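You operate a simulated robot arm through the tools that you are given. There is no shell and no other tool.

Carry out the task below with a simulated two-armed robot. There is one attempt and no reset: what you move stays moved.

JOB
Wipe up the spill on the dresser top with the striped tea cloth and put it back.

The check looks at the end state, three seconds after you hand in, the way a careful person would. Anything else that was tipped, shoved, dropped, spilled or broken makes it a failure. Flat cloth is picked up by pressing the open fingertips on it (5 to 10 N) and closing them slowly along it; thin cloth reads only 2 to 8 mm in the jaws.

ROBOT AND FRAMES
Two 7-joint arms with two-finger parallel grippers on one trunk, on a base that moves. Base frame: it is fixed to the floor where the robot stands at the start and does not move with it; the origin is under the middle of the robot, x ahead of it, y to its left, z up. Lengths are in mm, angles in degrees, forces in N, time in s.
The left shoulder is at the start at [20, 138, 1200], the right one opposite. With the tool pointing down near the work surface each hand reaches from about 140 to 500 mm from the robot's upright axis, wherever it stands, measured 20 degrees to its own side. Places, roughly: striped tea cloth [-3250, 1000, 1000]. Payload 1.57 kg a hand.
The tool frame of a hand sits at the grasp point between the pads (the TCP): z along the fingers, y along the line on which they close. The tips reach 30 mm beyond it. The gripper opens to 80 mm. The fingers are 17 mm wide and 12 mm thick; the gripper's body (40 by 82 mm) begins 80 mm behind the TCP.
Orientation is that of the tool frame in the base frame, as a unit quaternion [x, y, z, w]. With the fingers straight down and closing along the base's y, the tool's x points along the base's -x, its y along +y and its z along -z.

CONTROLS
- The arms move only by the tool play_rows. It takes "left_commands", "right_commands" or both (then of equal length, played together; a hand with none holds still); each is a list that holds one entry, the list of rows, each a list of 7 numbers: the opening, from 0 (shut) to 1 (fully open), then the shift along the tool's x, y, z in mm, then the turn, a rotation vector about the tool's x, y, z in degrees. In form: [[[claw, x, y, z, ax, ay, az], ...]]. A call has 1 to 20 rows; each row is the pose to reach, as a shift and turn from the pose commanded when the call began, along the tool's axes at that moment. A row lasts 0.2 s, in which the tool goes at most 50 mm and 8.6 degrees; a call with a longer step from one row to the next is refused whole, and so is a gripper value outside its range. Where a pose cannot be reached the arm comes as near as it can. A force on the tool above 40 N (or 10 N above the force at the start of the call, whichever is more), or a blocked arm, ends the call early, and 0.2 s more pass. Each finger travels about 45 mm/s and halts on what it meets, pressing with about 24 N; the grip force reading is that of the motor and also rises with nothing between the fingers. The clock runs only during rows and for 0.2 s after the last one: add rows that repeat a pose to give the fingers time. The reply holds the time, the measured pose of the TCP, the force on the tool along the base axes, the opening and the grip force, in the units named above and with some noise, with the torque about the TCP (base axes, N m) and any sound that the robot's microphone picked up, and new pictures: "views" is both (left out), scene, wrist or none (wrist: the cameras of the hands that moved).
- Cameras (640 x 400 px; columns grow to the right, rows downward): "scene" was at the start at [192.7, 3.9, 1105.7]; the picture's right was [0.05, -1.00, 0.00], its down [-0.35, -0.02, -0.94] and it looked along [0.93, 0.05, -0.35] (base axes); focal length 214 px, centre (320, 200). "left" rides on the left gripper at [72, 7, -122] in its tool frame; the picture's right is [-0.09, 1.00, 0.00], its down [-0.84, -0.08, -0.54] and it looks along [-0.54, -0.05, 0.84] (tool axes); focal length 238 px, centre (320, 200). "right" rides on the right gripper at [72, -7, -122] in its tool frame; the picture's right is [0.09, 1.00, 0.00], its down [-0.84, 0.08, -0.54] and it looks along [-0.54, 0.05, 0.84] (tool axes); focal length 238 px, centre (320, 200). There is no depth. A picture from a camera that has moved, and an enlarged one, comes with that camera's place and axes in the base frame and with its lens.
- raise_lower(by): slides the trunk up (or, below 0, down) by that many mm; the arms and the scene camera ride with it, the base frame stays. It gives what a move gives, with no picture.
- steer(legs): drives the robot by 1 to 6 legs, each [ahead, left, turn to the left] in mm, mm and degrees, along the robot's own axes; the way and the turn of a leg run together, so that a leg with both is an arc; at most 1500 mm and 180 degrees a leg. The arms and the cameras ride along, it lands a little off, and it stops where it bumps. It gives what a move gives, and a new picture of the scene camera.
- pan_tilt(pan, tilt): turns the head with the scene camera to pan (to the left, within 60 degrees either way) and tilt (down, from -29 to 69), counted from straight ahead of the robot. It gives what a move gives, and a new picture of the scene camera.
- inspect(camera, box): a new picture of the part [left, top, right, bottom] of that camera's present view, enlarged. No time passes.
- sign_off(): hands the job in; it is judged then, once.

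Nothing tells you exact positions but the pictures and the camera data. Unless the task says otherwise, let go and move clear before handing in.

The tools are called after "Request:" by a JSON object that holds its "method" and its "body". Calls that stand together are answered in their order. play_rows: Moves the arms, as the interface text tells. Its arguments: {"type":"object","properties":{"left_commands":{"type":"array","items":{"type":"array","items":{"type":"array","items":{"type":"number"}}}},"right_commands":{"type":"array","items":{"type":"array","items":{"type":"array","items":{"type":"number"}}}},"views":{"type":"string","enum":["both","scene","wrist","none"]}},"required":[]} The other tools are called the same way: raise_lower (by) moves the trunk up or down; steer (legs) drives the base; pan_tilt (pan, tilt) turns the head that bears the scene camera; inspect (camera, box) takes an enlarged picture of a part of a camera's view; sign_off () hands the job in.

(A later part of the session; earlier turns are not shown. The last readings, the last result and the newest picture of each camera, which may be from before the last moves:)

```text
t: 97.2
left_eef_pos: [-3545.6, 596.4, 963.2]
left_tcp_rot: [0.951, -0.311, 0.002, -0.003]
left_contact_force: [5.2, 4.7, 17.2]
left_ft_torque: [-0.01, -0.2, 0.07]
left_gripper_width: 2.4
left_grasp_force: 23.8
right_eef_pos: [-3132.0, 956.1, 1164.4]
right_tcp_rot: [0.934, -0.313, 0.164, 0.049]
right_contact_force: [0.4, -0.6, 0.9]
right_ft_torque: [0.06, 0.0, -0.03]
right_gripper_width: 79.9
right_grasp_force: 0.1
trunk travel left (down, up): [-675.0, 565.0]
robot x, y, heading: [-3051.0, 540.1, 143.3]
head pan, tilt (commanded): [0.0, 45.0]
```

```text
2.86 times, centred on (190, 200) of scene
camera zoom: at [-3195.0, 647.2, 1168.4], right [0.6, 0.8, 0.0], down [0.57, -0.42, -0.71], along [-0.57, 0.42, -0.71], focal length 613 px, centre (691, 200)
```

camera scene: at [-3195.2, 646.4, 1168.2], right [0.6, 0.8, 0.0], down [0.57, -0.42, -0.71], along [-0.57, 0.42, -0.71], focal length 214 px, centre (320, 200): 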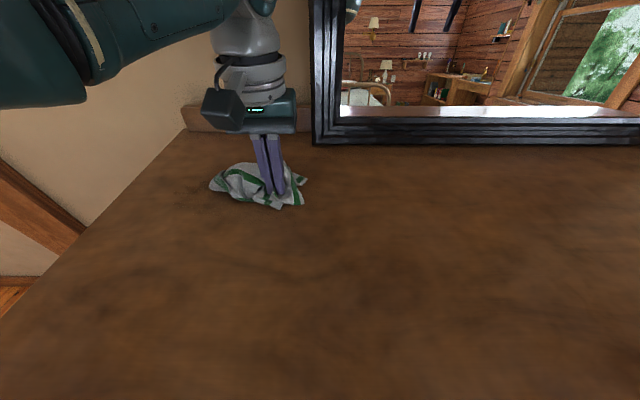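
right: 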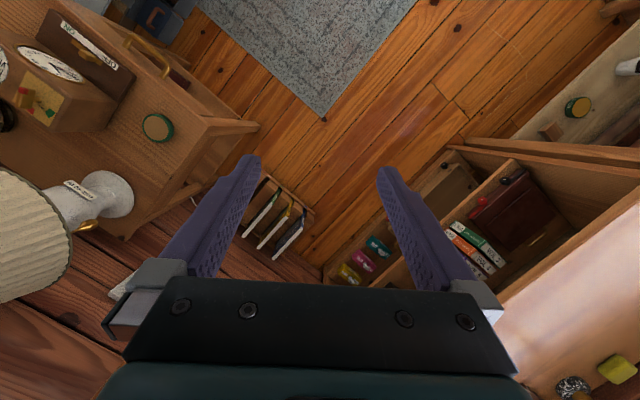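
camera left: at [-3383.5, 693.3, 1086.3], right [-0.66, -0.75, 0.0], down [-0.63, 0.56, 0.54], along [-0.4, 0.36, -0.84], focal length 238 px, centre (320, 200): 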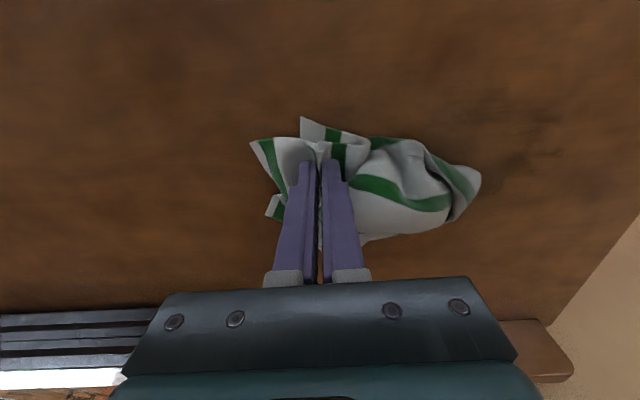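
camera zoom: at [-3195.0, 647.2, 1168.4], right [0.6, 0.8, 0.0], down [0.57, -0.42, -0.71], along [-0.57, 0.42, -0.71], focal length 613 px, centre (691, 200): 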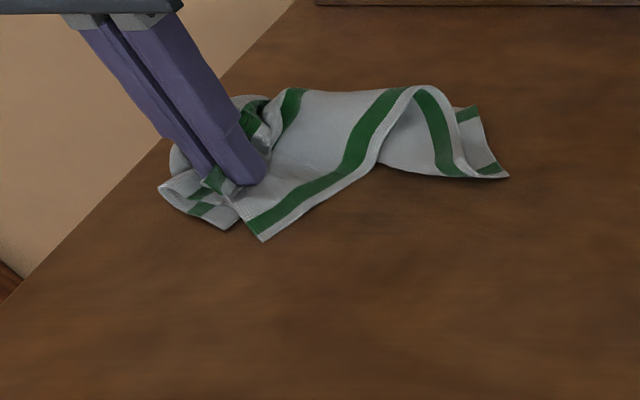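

The near area looks clean. Now 25 mm farther back and stroke right.

Request:
{"method": "play_rows", "body": {"left_commands": [[[0, -12, 0, -0.5, 0, 0, 0], [0, -25, 0, -0.5, 0, 0, 0], [0, -25, -10, -0.5, 0, 0, 0], [0, -25, -20, -0.3, 0, 0, 0], [0, -25, -30, 0, 0, 0, 0], [0, -25, -40, 0, 0, 0, 0], [0, -25, -50, 0, 0, 0, 0], [0, -25, -60, 0, 0, 0, 0], [0, -25, -70, 0, 0, 0, 0], [0, -25, -80, 0, 0, 0, 0], [0, -25, -90, 0, 0, 0, 0], [0, -25, -100, 0, 0, 0, 0], [0, -25, -110, 0, 0, 0, 0], [0, -25, -120, 0, 0, 0, 0], [0, -25, -130, 0, 0, 0, 0], [0, -25, -140, 0, 0, 0, 0], [0, -25, -150, 0, 0, 0, 0], [0, -25, -160, 0, 0, 0, 0], [0, -25, -170, 0, 0, 0, 0], [0, -25, -170, 0, 0, 0, 0]]], "views": "both"}}

Request:
{"method": "inspect", "body": {"camera": "scene", "box": [80, 130, 300, 270]}}

Request:
{"method": "inspect", "body": {"camera": "left", "box": [340, 60, 600, 260]}}

```text
t: 101.4
left_eef_pos: [-3458.5, 738.8, 965.2]
left_tcp_rot: [0.951, -0.31, 0.001, -0.001]
left_contact_force: [0.1, -0.6, 0.5]
left_ft_torque: [0.01, 0.02, -0.02]
left_gripper_width: 2.3
left_grasp_force: 23.8
left hand out of reach, approached as far as the arm can: row 18, 19, 20
right_eef_pos: [-3131.2, 955.3, 1165.8]
right_tcp_rot: [0.934, -0.312, 0.165, 0.048]
right_contact_force: [-0.7, -0.1, -0.1]
right_ft_torque: [0.04, 0.0, -0.01]
right_gripper_width: 79.8
right_grasp_force: 0.0
trunk travel left (down, up): [-675.0, 565.0]
robot x, y, heading: [-3045.8, 540.7, 143.5]
head pan, tilt (commanded): [0.0, 45.0]
camera scene: at [-3194.5, 646.5, 1168.1], right [0.6, 0.8, 0.0], down [0.57, -0.42, -0.71], along [-0.57, 0.42, -0.71], focal length 214 px, centre (320, 200)
camera left: at [-3405.7, 690.6, 1088.3], right [-0.66, -0.75, 0.0], down [-0.63, 0.56, 0.54], along [-0.4, 0.36, -0.84], focal length 238 px, centre (320, 200)
```

scene: 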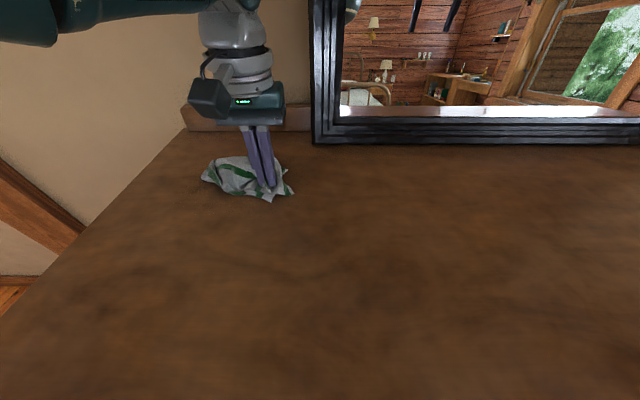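
left: 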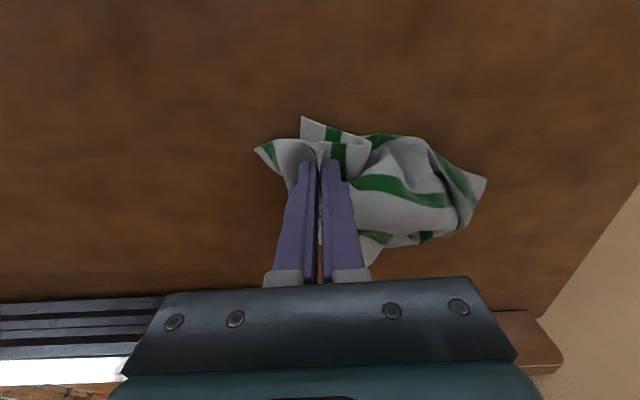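

```text
2.86 times, centred on (190, 200) of scene
camera zoom: at [-3194.5, 646.5, 1168.1], right [0.6, 0.8, 0.0], down [0.57, -0.42, -0.71], along [-0.57, 0.42, -0.71], focal length 613 px, centre (691, 200)
```

zoom: 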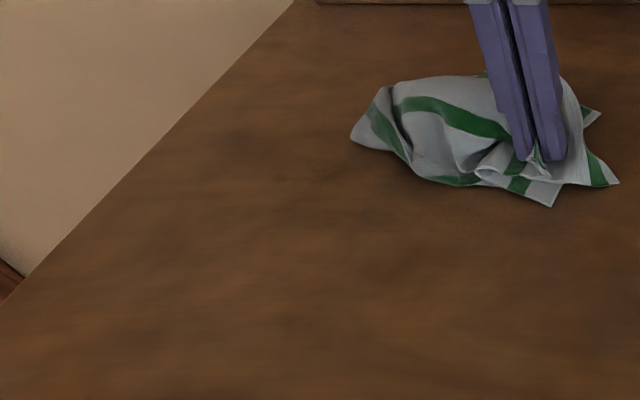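

```text
2.00 times, centred on (470, 160) of left
camera zoom: at [-3405.7, 690.6, 1088.3], right [-0.66, -0.75, 0.0], down [-0.63, 0.56, 0.54], along [-0.4, 0.36, -0.84], focal length 477 px, centre (20, 280)
```

zoom: 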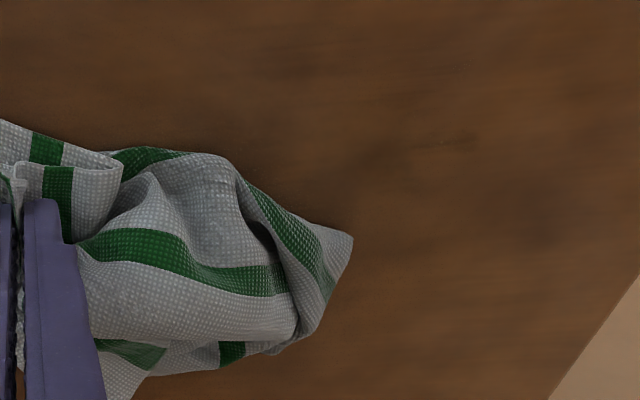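

Nearly clean; a faint speck remains. I'll press again and do a left stroke angled slightly nearer to pass over it.

Request:
{"method": "play_rows", "body": {"left_commands": [[[0, 0, 0, 1, 0, 0, 0], [0, 0, 10, 1.2, 0, 0, 0], [0, 0, 20, 1.2, 0, 0, 0], [0, 0, 30, 1.2, 0, 0, 0], [0, 0, 40, 1.2, 0, 0, 0], [0, 1, 50, 1.2, 0, 0, 0], [0, 2, 60, 1.2, 0, 0, 0], [0, 3, 70, 1.2, 0, 0, 0], [0, 4, 80, 1.2, 0, 0, 0], [0, 5, 90, 1.2, 0, 0, 0], [0, 7, 100, 1.2, 0, 0, 0], [0, 9, 110, 1.2, 0, 0, 0], [0, 11, 120, 1.2, 0, 0, 0], [0, 13, 130, 1.2, 0, 0, 0], [0, 14, 140, 1.2, 0, 0, 0], [0, 14, 150, 1.2, 0, 0, 0], [0, 14, 160, 1.2, 0, 0, 0], [0, 14, 170, 1.2, 0, 0, 0], [0, 14, 175, 1.2, 0, 0, 0], [0, 14, 175, 1.2, 0, 0, 0]]], "views": "none"}}

Request:
{"method": "inspect", "body": {"camera": "scene", "box": [80, 130, 300, 270]}}

```text
t: 105.6
left_eef_pos: [-3549.5, 589.2, 964.0]
left_tcp_rot: [0.951, -0.31, 0.001, -0.002]
left_contact_force: [2.1, 2.0, 5.8]
left_ft_torque: [0.05, -0.08, 0.05]
left_gripper_width: 2.3
left_grasp_force: 24.0
right_eef_pos: [-3131.4, 957.1, 1164.1]
right_tcp_rot: [0.934, -0.312, 0.164, 0.049]
right_contact_force: [-0.4, 0.2, -0.1]
right_ft_torque: [0.02, -0.01, 0.01]
right_gripper_width: 80.0
right_grasp_force: 0.1
trunk travel left (down, up): [-675.0, 565.0]
robot x, y, heading: [-3052.1, 539.3, 143.4]
head pan, tilt (commanded): [0.0, 45.0]
```

```text
2.86 times, centred on (190, 200) of scene
camera zoom: at [-3194.7, 646.8, 1168.2], right [0.6, 0.8, 0.0], down [0.57, -0.42, -0.71], along [-0.57, 0.42, -0.71], focal length 613 px, centre (691, 200)
```

zoom: 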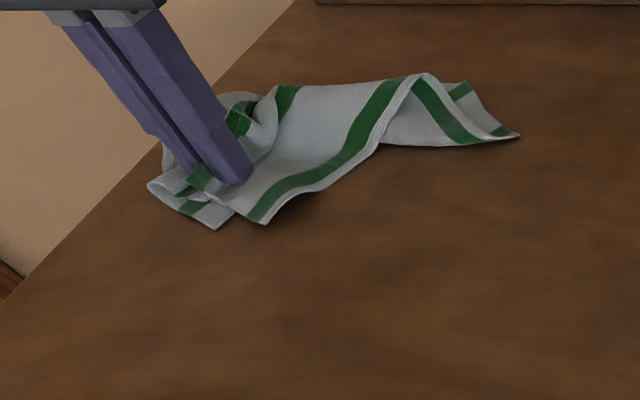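

The surface looks clean where visible. I'll lift the cloth off and move it right to inspect the whole spill area.

Request:
{"method": "raise_lower", "body": {"by": 220}}

Request:
{"method": "play_rows", "body": {"left_commands": [[[0, 5, -25, 0, 0, 0, 0], [0, 10, -50, 0, 0, 0, 0], [0, 15, -75, 0, 0, 0, 0], [0, 20, -100, 0, 0, 0, 0], [0, 25, -125, 0, 0, 0, 0], [0, 30, -150, 0, 0, 0, 0], [0, 35, -175, 0, 0, 0, 0], [0, 40, -200, 0, 0, 0, 0], [0, 45, -225, 0, 0, 0, 0], [0, 45, -240, 0, 0, 0, 0], [0, 45, -240, 0, 0, 0, 0]]], "views": "both"}}

Request:
{"method": "inspect", "body": {"camera": "scene", "box": [110, 170, 320, 310]}}

```text
t: 107.9
left_eef_pos: [-3551.0, 589.9, 1183.7]
left_tcp_rot: [0.95, -0.311, 0.002, -0.001]
left_contact_force: [0.2, 0.8, -0.1]
left_ft_torque: [-0.01, -0.02, 0.02]
left_gripper_width: 2.5
left_grasp_force: 23.8
right_eef_pos: [-3131.8, 955.6, 1384.4]
right_tcp_rot: [0.934, -0.312, 0.165, 0.049]
right_contact_force: [0.2, 0.1, -0.3]
right_ft_torque: [-0.01, -0.01, 0.02]
right_gripper_width: 80.0
right_grasp_force: 0.0
trunk travel left (down, up): [-895.0, 345.0]
robot x, y, heading: [-3048.8, 538.0, 143.4]
head pan, tilt (commanded): [0.0, 45.0]
```

```text
t: 110.3
left_eef_pos: [-3374.1, 755.6, 1184.5]
left_tcp_rot: [0.951, -0.31, 0.002, -0.001]
left_contact_force: [0.7, -0.1, 0.2]
left_ft_torque: [0.02, -0.01, 0.03]
left_gripper_width: 2.7
left_grasp_force: 23.9
right_eef_pos: [-3131.6, 956.3, 1384.5]
right_tcp_rot: [0.934, -0.312, 0.164, 0.048]
right_contact_force: [-0.3, -0.2, -0.4]
right_ft_torque: [-0.01, -0.01, 0.01]
right_gripper_width: 79.9
right_grasp_force: 0.0
trunk travel left (down, up): [-895.0, 345.0]
robot x, y, heading: [-3048.8, 538.3, 143.2]
head pan, tilt (commanded): [0.0, 45.0]
camera scene: at [-3194.4, 647.1, 1388.6], right [0.6, 0.8, 0.0], down [0.56, -0.42, -0.71], along [-0.57, 0.43, -0.7], focal length 214 px, centre (320, 200)
camera left: at [-3320.0, 706.9, 1306.5], right [-0.66, -0.75, 0.0], down [-0.63, 0.56, 0.54], along [-0.4, 0.36, -0.84], focal length 238 px, centre (320, 200)
```

scene: 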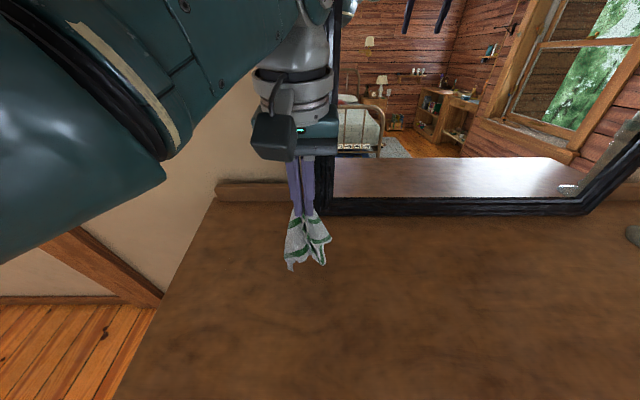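
left: 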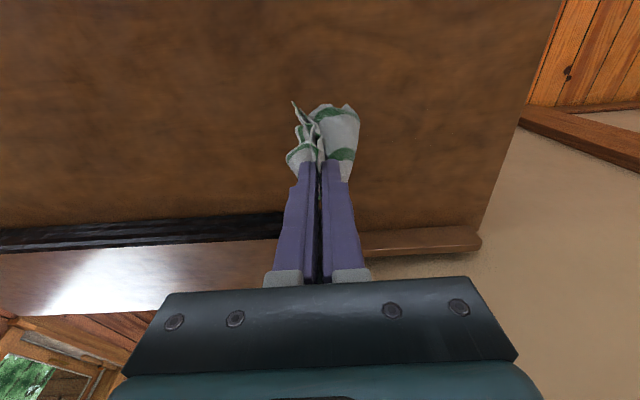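

```text
2.86 times, centred on (215, 240) of scene
camera zoom: at [-3194.4, 647.1, 1388.6], right [0.6, 0.8, 0.0], down [0.56, -0.42, -0.71], along [-0.57, 0.43, -0.7], focal length 613 px, centre (620, 86)
```

zoom: 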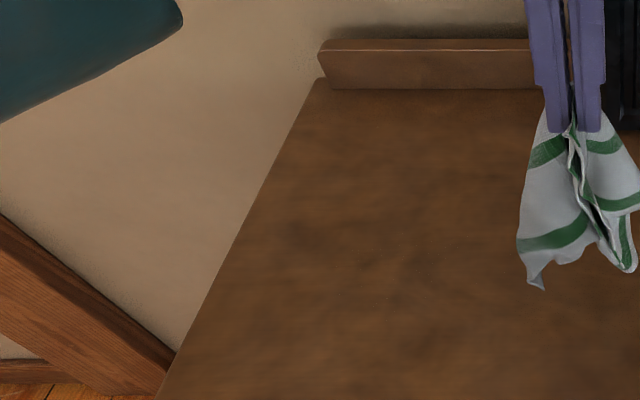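

The spill is no longer visible. I'll look more closely for residue in both views.

Request:
{"method": "inspect", "body": {"camera": "scene", "box": [185, 210, 313, 290]}}

Request:
{"method": "inspect", "body": {"camera": "left", "box": [300, 20, 540, 230]}}

```text
5.00 times, centred on (249, 250) of scene
camera zoom: at [-3194.4, 647.1, 1388.6], right [0.6, 0.8, 0.0], down [0.56, -0.42, -0.71], along [-0.57, 0.43, -0.7], focal length 1072 px, centre (675, -50)
```

zoom: 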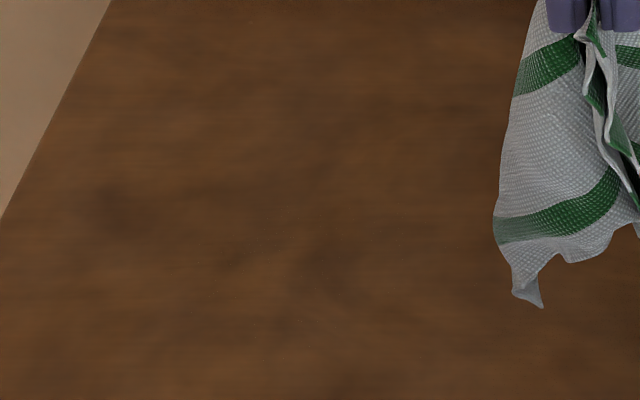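

```text
1.90 times, centred on (420, 125) of left
camera zoom: at [-3320.0, 706.9, 1306.5], right [-0.66, -0.75, 0.0], down [-0.63, 0.56, 0.54], along [-0.4, 0.36, -0.84], focal length 454 px, centre (130, 343)
```

zoom: 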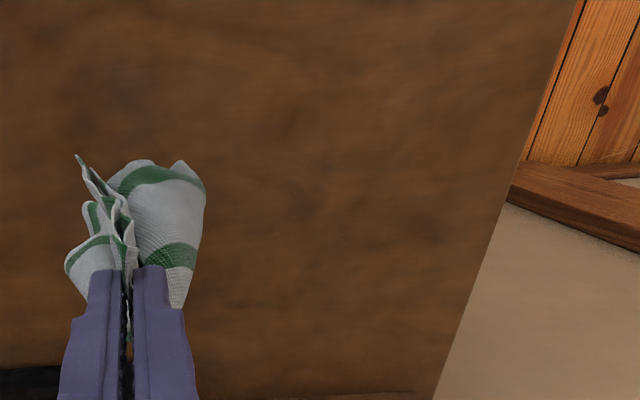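

Request:
{"method": "inspect", "body": {"camera": "left", "box": [366, 80, 478, 150]}}

Request:
{"method": "inspect", "body": {"camera": "scene", "box": [217, 235, 281, 275]}}

```text
5.71 times, centred on (422, 115) of left
camera zoom: at [-3320.0, 706.9, 1306.5], right [-0.66, -0.75, 0.0], down [-0.63, 0.56, 0.54], along [-0.4, 0.36, -0.84], focal length 1362 px, centre (-263, 686)
```

zoom: 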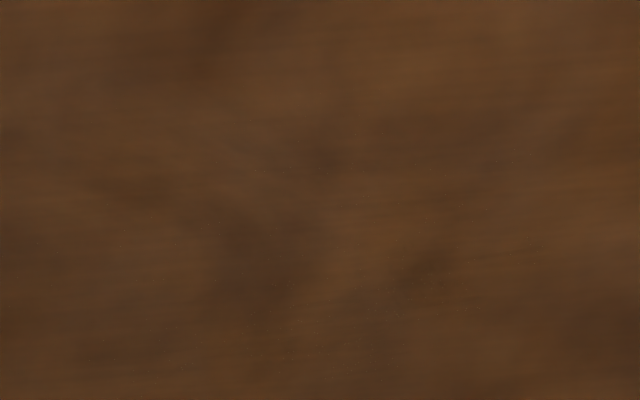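

```text
10.00 times, centred on (249, 255) of scene
camera zoom: at [-3194.4, 647.1, 1388.6], right [0.6, 0.8, 0.0], down [0.56, -0.42, -0.71], along [-0.57, 0.43, -0.7], focal length 2145 px, centre (1030, -350)
```

zoom: 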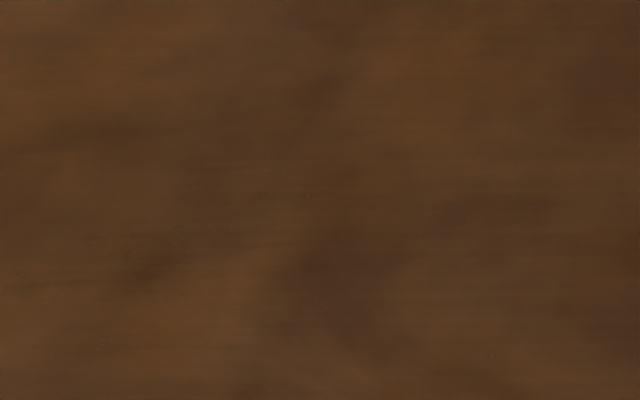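

A very faint speckle of film may remain around the spill's left part. I'll go back down for a few more firm passes to be sure.

Request:
{"method": "raise_lower", "body": {"by": -195}}

Request:
{"method": "play_rows", "body": {"left_commands": [[[0, -10, 15, 4, 0, 0, 0], [0, -20, 30, 8, 0, 0, 0], [0, -30, 45, 13, 0, 0, 0], [0, -36, 55, 18, 0, 0, 0], [0, -36, 60, 22, 0, 0, 0], [0, -36, 60, 23.5, 0, 0, 0], [0, -36, 60, 23.5, 0, 0, 0]]], "views": "both"}}

```text
t: 112.4
left_eef_pos: [-3372.7, 755.8, 989.7]
left_tcp_rot: [0.951, -0.31, 0.001, -0.002]
left_contact_force: [-1.0, 0.3, -1.2]
left_ft_torque: [0.01, 0.01, 0.01]
left_gripper_width: 2.6
left_grasp_force: 23.9
right_eef_pos: [-3130.0, 957.0, 1189.3]
right_tcp_rot: [0.934, -0.312, 0.165, 0.049]
right_contact_force: [-0.8, -0.1, 0.3]
right_ft_torque: [0.0, -0.02, 0.0]
right_gripper_width: 80.2
right_grasp_force: 0.0
trunk travel left (down, up): [-700.0, 540.0]
robot x, y, heading: [-3049.3, 541.8, 143.5]
head pan, tilt (commanded): [0.0, 45.0]
```

```text
t: 114.0
left_eef_pos: [-3438.0, 728.1, 967.1]
left_tcp_rot: [0.951, -0.311, 0.002, -0.002]
left_contact_force: [0.1, 0.6, 1.9]
left_ft_torque: [0.0, -0.06, 0.03]
left_gripper_width: 2.3
left_grasp_force: 24.0
right_eef_pos: [-3132.1, 956.6, 1189.5]
right_tcp_rot: [0.934, -0.312, 0.165, 0.048]
right_contact_force: [0.6, -0.6, -0.7]
right_ft_torque: [0.01, 0.0, 0.01]
right_gripper_width: 80.1
right_grasp_force: 0.2
trunk travel left (down, up): [-700.0, 540.0]
robot x, y, heading: [-3050.5, 539.0, 143.3]
head pan, tilt (commanded): [0.0, 45.0]
camera scene: at [-3194.6, 646.6, 1193.1], right [0.6, 0.8, 0.0], down [0.57, -0.42, -0.71], along [-0.57, 0.42, -0.71], focal length 214 px, centre (320, 200)
camera left: at [-3384.0, 680.1, 1089.0], right [-0.66, -0.75, 0.0], down [-0.63, 0.56, 0.54], along [-0.4, 0.36, -0.84], focal length 238 px, centre (320, 200)
```

scene: 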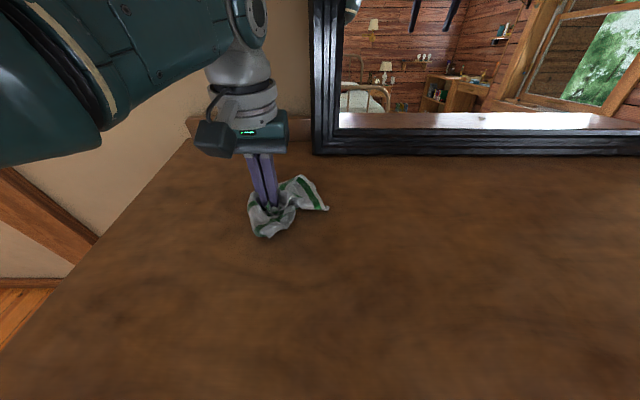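
left: 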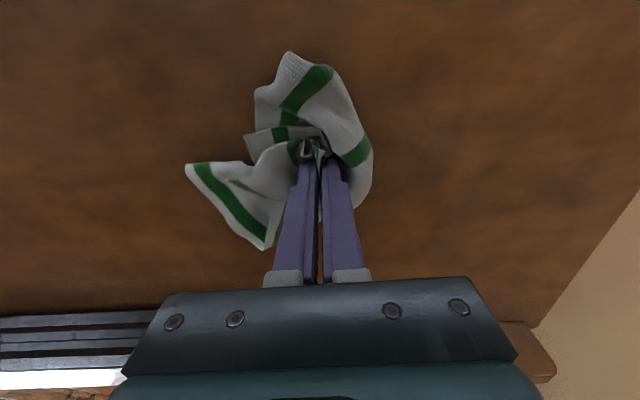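

Positioned 71 mm right of the spill centre. I'll press and do a left stroke, then back 18 mm deeper.

Request:
{"method": "play_rows", "body": {"left_commands": [[[0, 0, 0, 1.2, 0, 0, 0], [0, 0, 15, 1.4, 0, 0, 0], [0, 0, 30, 1.4, 0, 0, 0], [0, 0, 45, 1.4, 0, 0, 0], [0, 0, 60, 1.4, 0, 0, 0], [0, 0, 75, 1.4, 0, 0, 0], [0, 0, 90, 1.4, 0, 0, 0], [0, 0, 105, 1.4, 0, 0, 0], [0, 0, 120, 1.4, 0, 0, 0], [0, 0, 135, 1.4, 0, 0, 0], [0, 0, 150, 1.4, 0, 0, 0], [0, 0, 165, 1.4, 0, 0, 0], [0, 0, 165, 1.4, 0, 0, 0]]], "views": "none"}}

```text
t: 116.8
left_eef_pos: [-3536.8, 596.0, 966.0]
left_tcp_rot: [0.95, -0.311, 0.001, -0.001]
left_contact_force: [2.5, 3.0, 11.9]
left_ft_torque: [0.14, -0.01, -0.02]
left_gripper_width: 2.2
left_grasp_force: 23.9
right_eef_pos: [-3131.9, 957.6, 1189.4]
right_tcp_rot: [0.934, -0.312, 0.166, 0.049]
right_contact_force: [0.3, -0.6, 0.7]
right_ft_torque: [-0.02, 0.01, 0.02]
right_gripper_width: 79.9
right_grasp_force: 0.1
trunk travel left (down, up): [-700.0, 540.0]
robot x, y, heading: [-3051.0, 536.9, 143.3]
head pan, tilt (commanded): [0.0, 45.0]
```

Request:
{"method": "play_rows", "body": {"left_commands": [[[0, -9, 0, 0, 0, 0, 0], [0, -18, 0, 0, 0, 0, 0], [0, -18, -15, 0.3, 0, 0, 0], [0, -18, -30, 0.5, 0, 0, 0], [0, -18, -45, 0.5, 0, 0, 0], [0, -18, -60, 0.5, 0, 0, 0], [0, -18, -75, 0.5, 0, 0, 0], [0, -18, -90, 0.5, 0, 0, 0], [0, -18, -105, 0.5, 0, 0, 0], [0, -18, -120, 0.5, 0, 0, 0], [0, -18, -135, 0.5, 0, 0, 0], [0, -18, -150, 0.5, 0, 0, 0], [0, -18, -160, 0.5, 0, 0, 0], [0, -18, -160, 0.5, 0, 0, 0]]], "views": "none"}}

Request:
{"method": "inspect", "body": {"camera": "scene", "box": [80, 130, 300, 270]}}

Request:
{"method": "inspect", "body": {"camera": "left", "box": [340, 60, 600, 260]}}

```text
t: 119.8
left_eef_pos: [-3454.9, 736.0, 963.6]
left_tcp_rot: [0.95, -0.311, 0.0, -0.002]
left_contact_force: [-3.1, -2.2, 14.4]
left_ft_torque: [-0.09, 0.13, 0.02]
left_gripper_width: 2.3
left_grasp_force: 24.0
right_eef_pos: [-3130.5, 956.5, 1190.5]
right_tcp_rot: [0.934, -0.312, 0.164, 0.048]
right_contact_force: [-1.7, -0.4, 0.0]
right_ft_torque: [0.03, -0.04, 0.02]
right_gripper_width: 80.1
right_grasp_force: 0.0
trunk travel left (down, up): [-700.0, 540.0]
robot x, y, heading: [-3049.9, 539.6, 143.1]
head pan, tilt (commanded): [0.0, 45.0]
```

```text
2.86 times, centred on (190, 200) of scene
camera zoom: at [-3195.6, 646.6, 1193.3], right [0.6, 0.8, 0.0], down [0.57, -0.42, -0.71], along [-0.57, 0.42, -0.71], focal length 613 px, centre (691, 200)
```

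zoom: 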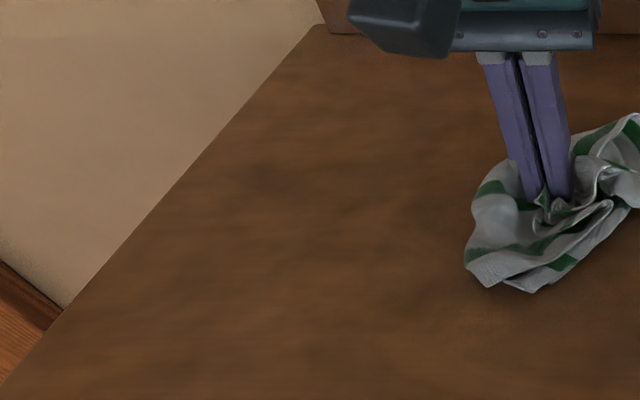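

```text
2.00 times, centred on (470, 160) of left
camera zoom: at [-3401.4, 687.9, 1086.4], right [-0.66, -0.75, 0.0], down [-0.63, 0.56, 0.54], along [-0.4, 0.36, -0.84], focal length 477 px, centre (20, 280)
```

zoom: 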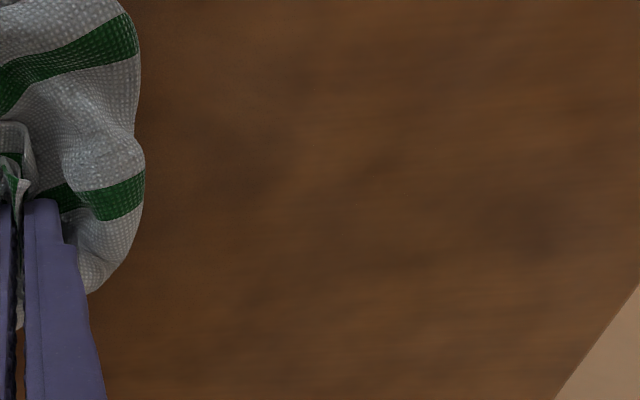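

Request:
{"method": "inspect", "body": {"camera": "left", "box": [396, 80, 524, 160]}}

Request:
{"method": "inspect", "body": {"camera": "left", "box": [396, 150, 524, 230]}}

Request:
{"method": "inspect", "body": {"camera": "left", "box": [340, 0, 596, 160]}}

```text
5.00 times, centred on (460, 120) of left
camera zoom: at [-3401.4, 687.9, 1086.4], right [-0.66, -0.75, 0.0], down [-0.63, 0.56, 0.54], along [-0.4, 0.36, -0.84], focal length 1192 px, centre (-380, 600)
```

zoom: 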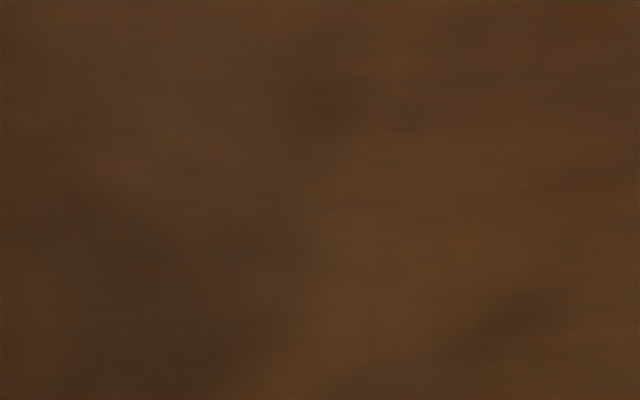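

```text
5.00 times, centred on (460, 190) of left
camera zoom: at [-3401.4, 687.9, 1086.4], right [-0.66, -0.75, 0.0], down [-0.63, 0.56, 0.54], along [-0.4, 0.36, -0.84], focal length 1192 px, centre (-380, 250)
```

zoom: 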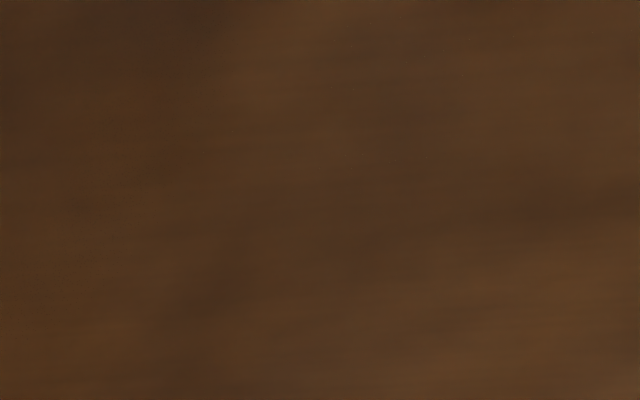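

```text
2.50 times, centred on (468, 80) of left
camera zoom: at [-3401.4, 687.9, 1086.4], right [-0.66, -0.75, 0.0], down [-0.63, 0.56, 0.54], along [-0.4, 0.36, -0.84], focal length 596 px, centre (-50, 500)
```

zoom: 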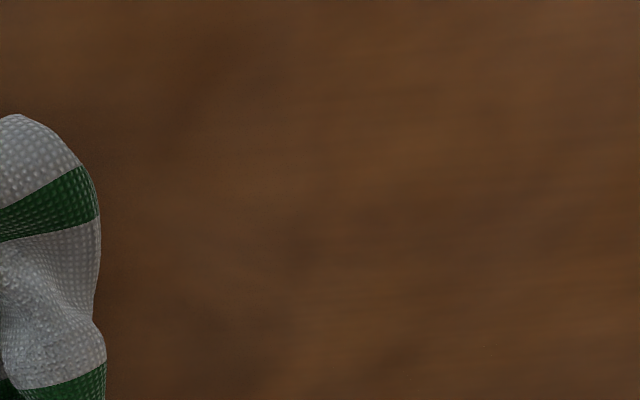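

The spill area is clean. Now I lift the cloth and carry it back: trunk up, then base right 290 mm.

Request:
{"method": "raise_lower", "body": {"by": 260}}

Request:
{"method": "steer", "body": {"legs": [[0, -290, 0]]}}

```text
t: 122.5
left_eef_pos: [-3453.6, 734.4, 1224.4]
left_tcp_rot: [0.951, -0.311, 0.002, -0.001]
left_contact_force: [-0.2, 0.0, -0.1]
left_ft_torque: [-0.03, 0.02, -0.01]
left_gripper_width: 2.1
left_grasp_force: 23.5
right_eef_pos: [-3131.3, 957.0, 1449.0]
right_tcp_rot: [0.934, -0.312, 0.165, 0.049]
right_contact_force: [-0.8, 0.4, -0.5]
right_ft_torque: [0.0, -0.02, -0.03]
right_gripper_width: 80.0
right_grasp_force: 0.1
trunk travel left (down, up): [-960.0, 280.0]
robot x, y, heading: [-3051.3, 537.6, 143.5]
head pan, tilt (commanded): [0.0, 45.0]
```

```text
t: 124.5
left_eef_pos: [-3281.0, 967.1, 1222.8]
left_tcp_rot: [0.95, -0.312, 0.001, -0.001]
left_contact_force: [0.5, -0.3, -0.4]
left_ft_torque: [-0.01, 0.0, 0.0]
left_gripper_width: 2.4
left_grasp_force: 23.9
right_eef_pos: [-2957.8, 1186.8, 1449.7]
right_tcp_rot: [0.934, -0.314, 0.166, 0.049]
right_contact_force: [0.1, 0.0, -0.6]
right_ft_torque: [0.0, -0.01, -0.01]
right_gripper_width: 80.1
right_grasp_force: 0.1
trunk travel left (down, up): [-960.0, 280.0]
robot x, y, heading: [-2877.2, 766.8, 143.3]
head pan, tilt (commanded): [0.0, 45.0]
camera scene: at [-3021.6, 877.8, 1453.1], right [0.6, 0.8, 0.0], down [0.57, -0.42, -0.71], along [-0.57, 0.42, -0.71], focal length 214 px, centre (320, 200)
```

scene: 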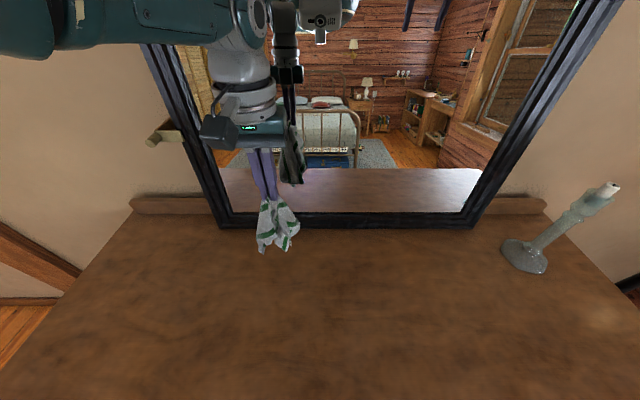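

I'm back at the cloth's place with the cloth hanging. First a clear look at the wiped area from here.

Request:
{"method": "inspect", "body": {"camera": "scene", "box": [70, 215, 262, 335]}}

Request:
{"method": "inspect", "body": {"camera": "scene", "box": [110, 250, 206, 310]}}

```text
3.33 times, centred on (166, 275) of scene
camera zoom: at [-3021.6, 877.8, 1453.1], right [0.6, 0.8, 0.0], down [0.57, -0.42, -0.71], along [-0.57, 0.42, -0.71], focal length 715 px, centre (833, -50)
```

zoom: 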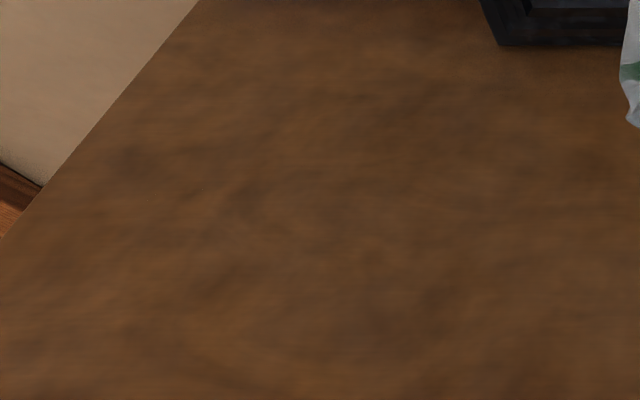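

```text
6.67 times, centred on (158, 280) of scene
camera zoom: at [-3021.6, 877.8, 1453.1], right [0.6, 0.8, 0.0], down [0.57, -0.42, -0.71], along [-0.57, 0.42, -0.71], focal length 1430 px, centre (1400, -333)
```

zoom: 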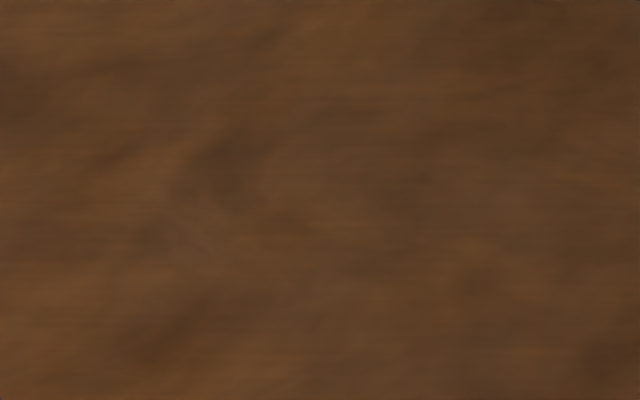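

The wiped area is clean. For laying the cloth back I need the trunk lower with the arm higher: arm up 232 mm and a little forward, then trunk down 265 mm.

Request:
{"method": "play_rows", "body": {"left_commands": [[[0, -3, -1, -25, 0, 0, 0], [0, -7, -3, -50, 0, 0, 0], [0, -10, -5, -75, 0, 0, 0], [0, -14, -6, -100, 0, 0, 0], [0, -18, -8, -125, 0, 0, 0], [0, -22, -10, -150, 0, 0, 0], [0, -26, -11, -175, 0, 0, 0], [0, -30, -13, -200, 0, 0, 0], [0, -33, -14, -220, 0, 0, 0], [0, -35, -14, -232, 0, 0, 0], [0, -35, -14, -232, 0, 0, 0]]], "views": "none"}}

Request:
{"method": "raise_lower", "body": {"by": -240}}

Request:
{"method": "pan_tilt", "body": {"pan": 0, "tilt": 35}}

```text
t: 126.9
left_eef_pos: [-3289.2, 986.1, 1451.6]
left_tcp_rot: [0.95, -0.312, 0.002, -0.003]
left_contact_force: [0.6, -0.3, -0.5]
left_ft_torque: [0.04, -0.01, 0.0]
left_gripper_width: 2.3
left_grasp_force: 23.6
left hand out of reach, approached as far as the arm can: row 7, 8, 9, 10, 11
right_eef_pos: [-2957.3, 1187.2, 1447.8]
right_tcp_rot: [0.933, -0.314, 0.166, 0.05]
right_contact_force: [-0.2, 0.7, 0.2]
right_ft_torque: [0.05, -0.01, 0.06]
right_gripper_width: 80.1
right_grasp_force: 0.1
trunk travel left (down, up): [-960.0, 280.0]
robot x, y, heading: [-2876.0, 767.4, 143.2]
head pan, tilt (commanded): [0.0, 45.0]
```

```text
t: 129.4
left_eef_pos: [-3287.9, 984.8, 1212.9]
left_tcp_rot: [0.95, -0.312, 0.001, -0.001]
left_contact_force: [1.1, 0.5, -0.1]
left_ft_torque: [0.01, -0.03, -0.04]
left_gripper_width: 2.6
left_grasp_force: 23.4
right_eef_pos: [-2957.9, 1186.6, 1208.1]
right_tcp_rot: [0.933, -0.315, 0.166, 0.05]
right_contact_force: [0.0, 0.5, 0.7]
right_ft_torque: [0.0, -0.01, 0.05]
right_gripper_width: 80.0
right_grasp_force: 0.1
trunk travel left (down, up): [-720.0, 520.0]
robot x, y, heading: [-2873.4, 769.5, 143.1]
head pan, tilt (commanded): [0.0, 45.0]
```

```text
t: 130.1
left_eef_pos: [-3288.4, 985.2, 1211.6]
left_tcp_rot: [0.95, -0.313, 0.002, -0.001]
left_contact_force: [0.6, 0.1, -0.2]
left_ft_torque: [0.02, -0.02, 0.06]
left_gripper_width: 2.2
left_grasp_force: 24.1
right_eef_pos: [-2957.9, 1187.1, 1207.5]
right_tcp_rot: [0.933, -0.314, 0.167, 0.05]
right_contact_force: [-0.5, -0.8, -0.3]
right_ft_torque: [-0.01, 0.0, -0.01]
right_gripper_width: 80.0
right_grasp_force: 0.1
trunk travel left (down, up): [-720.0, 520.0]
robot x, y, heading: [-2871.9, 771.2, 143.2]
head pan, tilt (commanded): [0.0, 35.0]
camera scene: at [-3027.0, 881.8, 1227.9], right [0.6, 0.8, 0.0], down [0.46, -0.34, -0.82], along [-0.66, 0.49, -0.57], focal length 214 px, centre (320, 200)
```

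scene: 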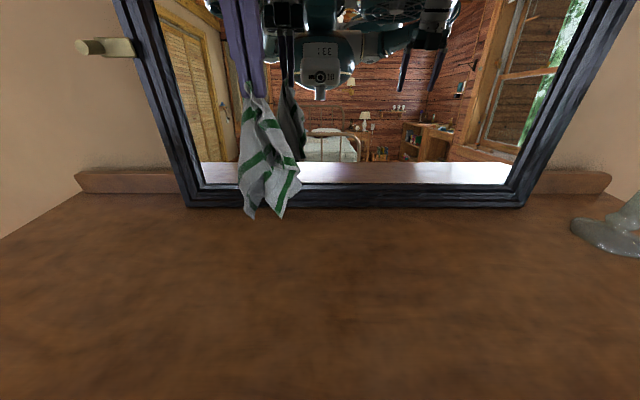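

The cloth hangs 190 mm below the pinch, at the far side of its original place. I'll let its lower (far) edge touch down, then lay it toward me along an arc to the original pinch point.

Request:
{"method": "play_rows", "body": {"left_commands": [[[0, 0, 0, 25, 0, 0, 0], [0, 0, 0, 50, 0, 0, 0], [0, 0, 0, 72, 0, 0, 0], [0, 17, 0, 72, 0, 0, 0], [0, 33, 0, 74, 0, 0, 0], [0, 49, -1, 77, 0, 0, 0], [0, 65, -1, 82, 0, 0, 0], [0, 80, -1, 89, 0, 0, 0], [0, 95, -1, 96, 0, 0, 0], [0, 109, -2, 105, 0, 0, 0], [0, 122, -2, 115, 0, 0, 0], [0, 134, -2, 127, 0, 0, 0], [0, 146, -2, 139, 0, 0, 0], [0, 156, -3, 152, 0, 0, 0], [0, 165, -3, 166, 0, 0, 0], [0, 172, -3, 181, 0, 0, 0], [0, 179, -3, 196, 0, 0, 0], [0, 183, -3, 212, 0, 0, 0], [0, 184, -3, 228, 0, 0, 0], [0, 184, -3, 236, 0, 0, 0]]], "views": "both"}}

```text
t: 132.6
left_eef_pos: [-3275.1, 971.3, 1130.8]
left_tcp_rot: [0.948, -0.3, -0.102, -0.027]
left_contact_force: [-0.1, 0.1, 0.1]
left_ft_torque: [0.02, -0.04, 0.05]
left_gripper_width: 2.4
left_grasp_force: 24.1
left hand out of reach, approached as far as the arm can: row 5, 6, 7, 8, 9, 10, 11, 12
right_eef_pos: [-2956.4, 1186.4, 1208.8]
right_tcp_rot: [0.934, -0.313, 0.167, 0.049]
right_contact_force: [0.1, 0.8, 0.5]
right_ft_torque: [0.02, 0.02, -0.04]
right_gripper_width: 80.2
right_grasp_force: 0.1
trunk travel left (down, up): [-720.0, 520.0]
robot x, y, heading: [-2877.4, 770.1, 143.5]
head pan, tilt (commanded): [0.0, 35.0]
stopped in row 12 (left hand): the arm was blocked; the commanded pose is now the measured one
camera scene: at [-3025.1, 880.5, 1221.9], right [0.6, 0.8, 0.0], down [0.5, -0.38, -0.78], along [-0.62, 0.47, -0.63], focal length 214 px, centre (320, 200)
camera left: at [-3200.5, 910.6, 1234.3], right [-0.65, -0.76, 0.03], down [-0.53, 0.47, 0.7], along [-0.55, 0.44, -0.71], focal length 238 px, centre (320, 200)
```

scene: 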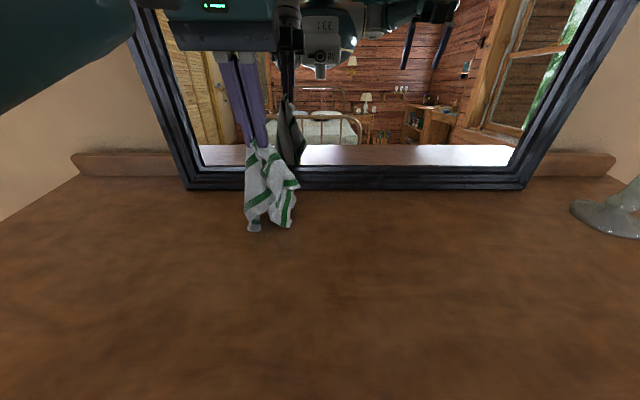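
left: 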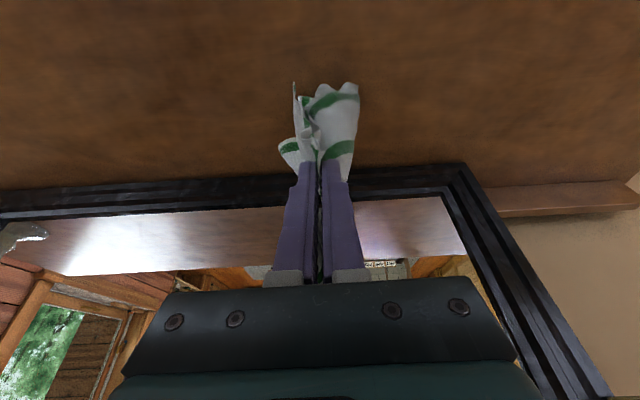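

The arm got blocked (it crowded my head while the shoulders were low). I'll raise the trunk a bit, turn the head right for clearance, and straighten the hand.

Request:
{"method": "raise_lower", "body": {"by": 95}}

Request:
{"method": "pan_tilt", "body": {"pan": -45, "tilt": 40}}

Request:
{"method": "play_rows", "body": {"left_commands": [[[0, 0, 0, 10, 0, 3, 0], [0, 1, 0, 25, 0, 6, 0.5], [0, 3, 0, 40, 0, 9, 1], [0, 5, 0, 50, 0, 12, 1.5], [0, 5, 0, 50, 0, 12, 1.5]]], "views": "both"}}

```text
t: 133.9
left_eef_pos: [-3275.3, 970.1, 1225.5]
left_tcp_rot: [0.948, -0.3, -0.101, -0.027]
left_contact_force: [-0.4, -0.6, -0.5]
left_ft_torque: [0.0, 0.01, 0.01]
left_gripper_width: 2.3
left_grasp_force: 23.8
right_eef_pos: [-2956.7, 1187.7, 1303.6]
right_tcp_rot: [0.933, -0.314, 0.166, 0.05]
right_contact_force: [-0.2, -0.3, 0.5]
right_ft_torque: [-0.02, -0.02, -0.01]
right_gripper_width: 80.0
right_grasp_force: 0.1
trunk travel left (down, up): [-815.0, 425.0]
robot x, y, heading: [-2875.1, 770.4, 143.1]
head pan, tilt (commanded): [0.0, 35.0]
```

```text
t: 135.0
left_eef_pos: [-3275.2, 970.5, 1225.7]
left_tcp_rot: [0.948, -0.3, -0.101, -0.027]
left_contact_force: [-0.2, 0.2, 0.9]
left_ft_torque: [0.04, 0.0, -0.01]
left_gripper_width: 2.4
left_grasp_force: 24.0
right_eef_pos: [-2957.0, 1186.2, 1303.7]
right_tcp_rot: [0.934, -0.314, 0.165, 0.049]
right_contact_force: [0.5, -0.4, 0.3]
right_ft_torque: [0.02, 0.02, -0.01]
right_gripper_width: 80.0
right_grasp_force: 0.1
trunk travel left (down, up): [-815.0, 425.0]
robot x, y, heading: [-2872.2, 771.0, 143.3]
head pan, tilt (commanded): [-45.0, 40.0]
camera scene: at [-2968.7, 913.2, 1315.4], right [0.99, 0.14, 0.0], down [0.09, -0.64, -0.77], along [-0.11, 0.76, -0.64], focal length 214 px, centre (320, 200)
```

scene: 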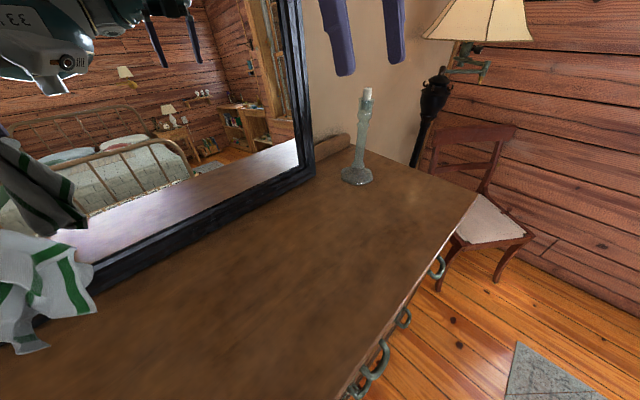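

```text
t: 136.2
left_eef_pos: [-3279.4, 972.8, 1174.9]
left_tcp_rot: [0.95, -0.313, -0.002, 0.004]
left_contact_force: [-0.4, 0.0, -0.3]
left_ft_torque: [0.03, 0.02, -0.01]
left_gripper_width: 2.6
left_grasp_force: 23.7
right_eef_pos: [-2957.1, 1187.7, 1303.8]
right_tcp_rot: [0.933, -0.315, 0.166, 0.05]
right_contact_force: [-0.2, -0.2, -0.4]
right_ft_torque: [-0.01, 0.0, -0.05]
right_gripper_width: 80.0
right_grasp_force: 0.0
trunk travel left (down, up): [-815.0, 425.0]
robot x, y, heading: [-2879.5, 770.4, 143.0]
head pan, tilt (commanded): [-45.0, 40.0]
camera scene: at [-2968.6, 913.2, 1315.3], right [0.99, 0.14, 0.0], down [0.09, -0.64, -0.77], along [-0.11, 0.76, -0.64], focal length 214 px, centre (320, 200)
camera left: at [-3224.7, 924.4, 1296.5], right [-0.67, -0.75, 0.01], down [-0.62, 0.56, 0.54], along [-0.41, 0.35, -0.84], focal length 238 px, centre (320, 200)
```

scene: 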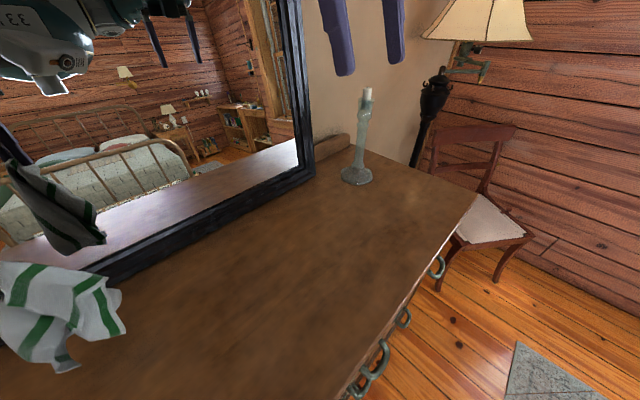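
left: 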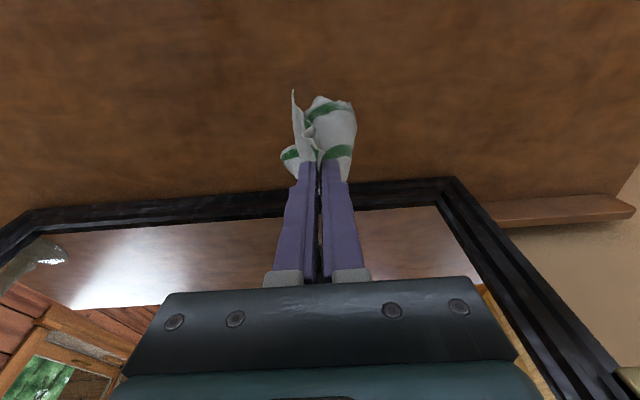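

The hand is upright again and everything else is undisturbed. Now the laying arc, first half.

Request:
{"method": "play_rows", "body": {"left_commands": [[[0, -12, 0, 15, 0, 0, 0], [0, -24, 0, 34, 0, 0, 0], [0, -7, -1, 35, 0, 0, 0], [0, 9, -1, 37, 0, 0, 0], [0, 25, -2, 40, 0, 0, 0], [0, 41, -2, 45, 0, 0, 0], [0, 56, -3, 52, 0, 0, 0], [0, 71, -4, 59, 0, 0, 0], [0, 85, -5, 68, 0, 0, 0], [0, 98, -6, 78, 0, 0, 0]]], "views": "wrist"}}

```text
t: 138.4
left_eef_pos: [-3204.9, 915.2, 1099.2]
left_tcp_rot: [0.951, -0.31, -0.006, 0.009]
left_contact_force: [-0.3, 0.4, 0.1]
left_ft_torque: [0.03, 0.0, 0.01]
left_gripper_width: 2.2
left_grasp_force: 24.3
left hand out of reach, approached as far as the arm can: row 2
right_eef_pos: [-2957.4, 1187.4, 1305.0]
right_tcp_rot: [0.933, -0.313, 0.167, 0.05]
right_contact_force: [0.3, 1.0, 0.8]
right_ft_torque: [0.03, 0.0, -0.02]
right_gripper_width: 79.9
right_grasp_force: 0.0
trunk travel left (down, up): [-815.0, 425.0]
robot x, y, heading: [-2878.3, 769.6, 143.3]
head pan, tilt (commanded): [-45.0, 40.0]
camera left: at [-3148.0, 869.2, 1220.7], right [-0.66, -0.75, 0.02], down [-0.62, 0.56, 0.55], along [-0.42, 0.35, -0.84], focal length 238 px, centre (320, 200)
```

left: 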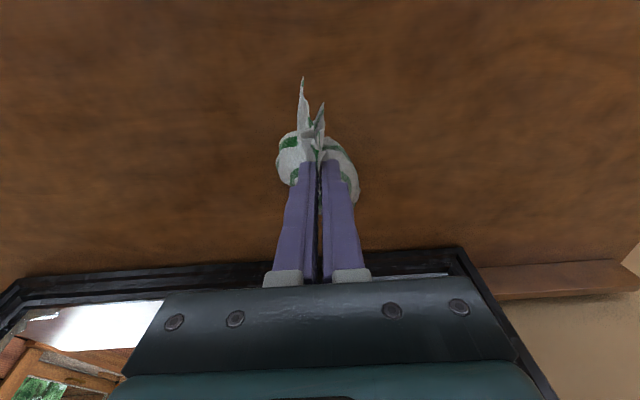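

Good — continuing the second half of the arc.

Request:
{"method": "play_rows", "body": {"left_commands": [[[0, 12, 0, 12, 0, 0, 0], [0, 24, -1, 24, 0, 0, 0], [0, 34, -1, 37, 0, 0, 0], [0, 43, -2, 51, 0, 0, 0], [0, 50, -2, 66, 0, 0, 0], [0, 57, -2, 81, 0, 0, 0], [0, 64, -2, 97, 0, 0, 0], [0, 68, -2, 113, 0, 0, 0], [0, 72, -2, 122, 0, 0, 0], [0, 72, -2, 122, 0, 0, 0]]], "views": "both"}}

```text
t: 140.6
left_eef_pos: [-3142.8, 874.6, 974.6]
left_tcp_rot: [0.95, -0.313, -0.004, 0.008]
left_contact_force: [-0.4, -0.7, -0.3]
left_ft_torque: [0.01, 0.0, 0.0]
left_gripper_width: 2.4
left_grasp_force: 23.3
right_eef_pos: [-2956.9, 1186.7, 1303.8]
right_tcp_rot: [0.933, -0.314, 0.166, 0.05]
right_contact_force: [-0.3, -0.2, 0.7]
right_ft_torque: [0.02, 0.01, -0.01]
right_gripper_width: 80.0
right_grasp_force: 0.0
trunk travel left (down, up): [-815.0, 425.0]
robot x, y, heading: [-2875.8, 768.8, 143.2]
head pan, tilt (commanded): [-45.0, 40.0]
camera scene: at [-2968.6, 913.2, 1315.4], right [0.99, 0.14, 0.0], down [0.09, -0.64, -0.77], along [-0.11, 0.76, -0.64], focal length 214 px, centre (320, 200)
camera left: at [-3087.2, 828.5, 1096.3], right [-0.67, -0.75, 0.02], down [-0.62, 0.57, 0.54], along [-0.41, 0.35, -0.84], focal length 238 px, centre (320, 200)
```

scene: 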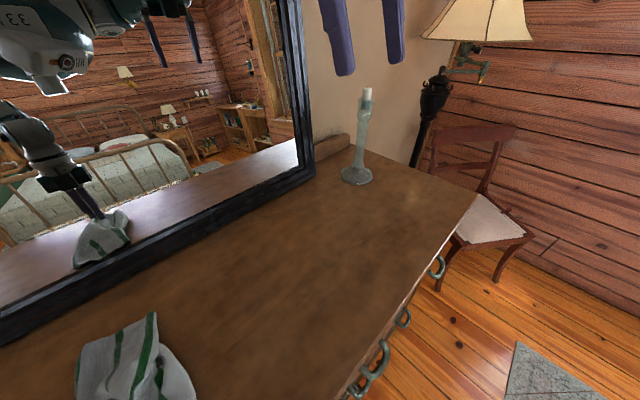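
left: 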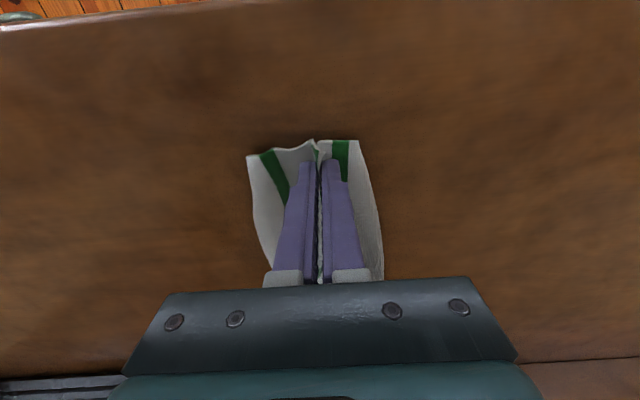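

The cloth is down at its place, narrowed by folds. I'll look with the head.

Request:
{"method": "pan_tilt", "body": {"pan": -20, "tilt": 50}}

```text
t: 141.5
left_eef_pos: [-3142.2, 874.9, 974.9]
left_tcp_rot: [0.949, -0.314, -0.002, 0.009]
left_contact_force: [-1.0, 1.2, -0.5]
left_ft_torque: [0.01, 0.01, -0.01]
left_gripper_width: 2.4
left_grasp_force: 23.2
right_eef_pos: [-2956.9, 1187.0, 1303.7]
right_tcp_rot: [0.933, -0.314, 0.166, 0.05]
right_contact_force: [-1.2, 0.1, -1.0]
right_ft_torque: [0.0, 0.01, -0.01]
right_gripper_width: 80.1
right_grasp_force: 0.1
trunk travel left (down, up): [-815.0, 425.0]
robot x, y, heading: [-2877.3, 771.9, 143.4]
head pan, tilt (commanded): [-20.0, 50.0]
camera scene: at [-2998.6, 893.6, 1301.2], right [0.84, 0.55, 0.0], down [0.42, -0.64, -0.64], along [-0.35, 0.54, -0.77], focal length 214 px, centre (320, 200)
```

scene: 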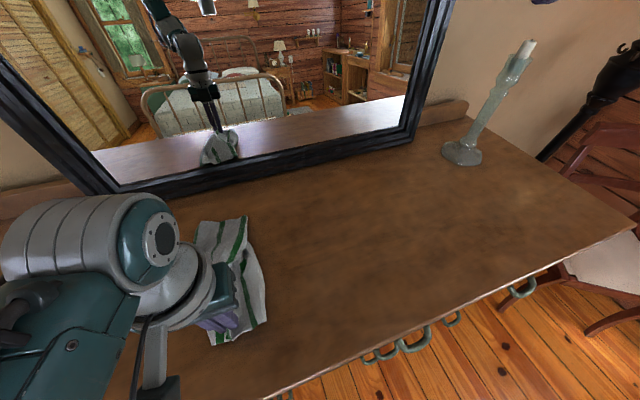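

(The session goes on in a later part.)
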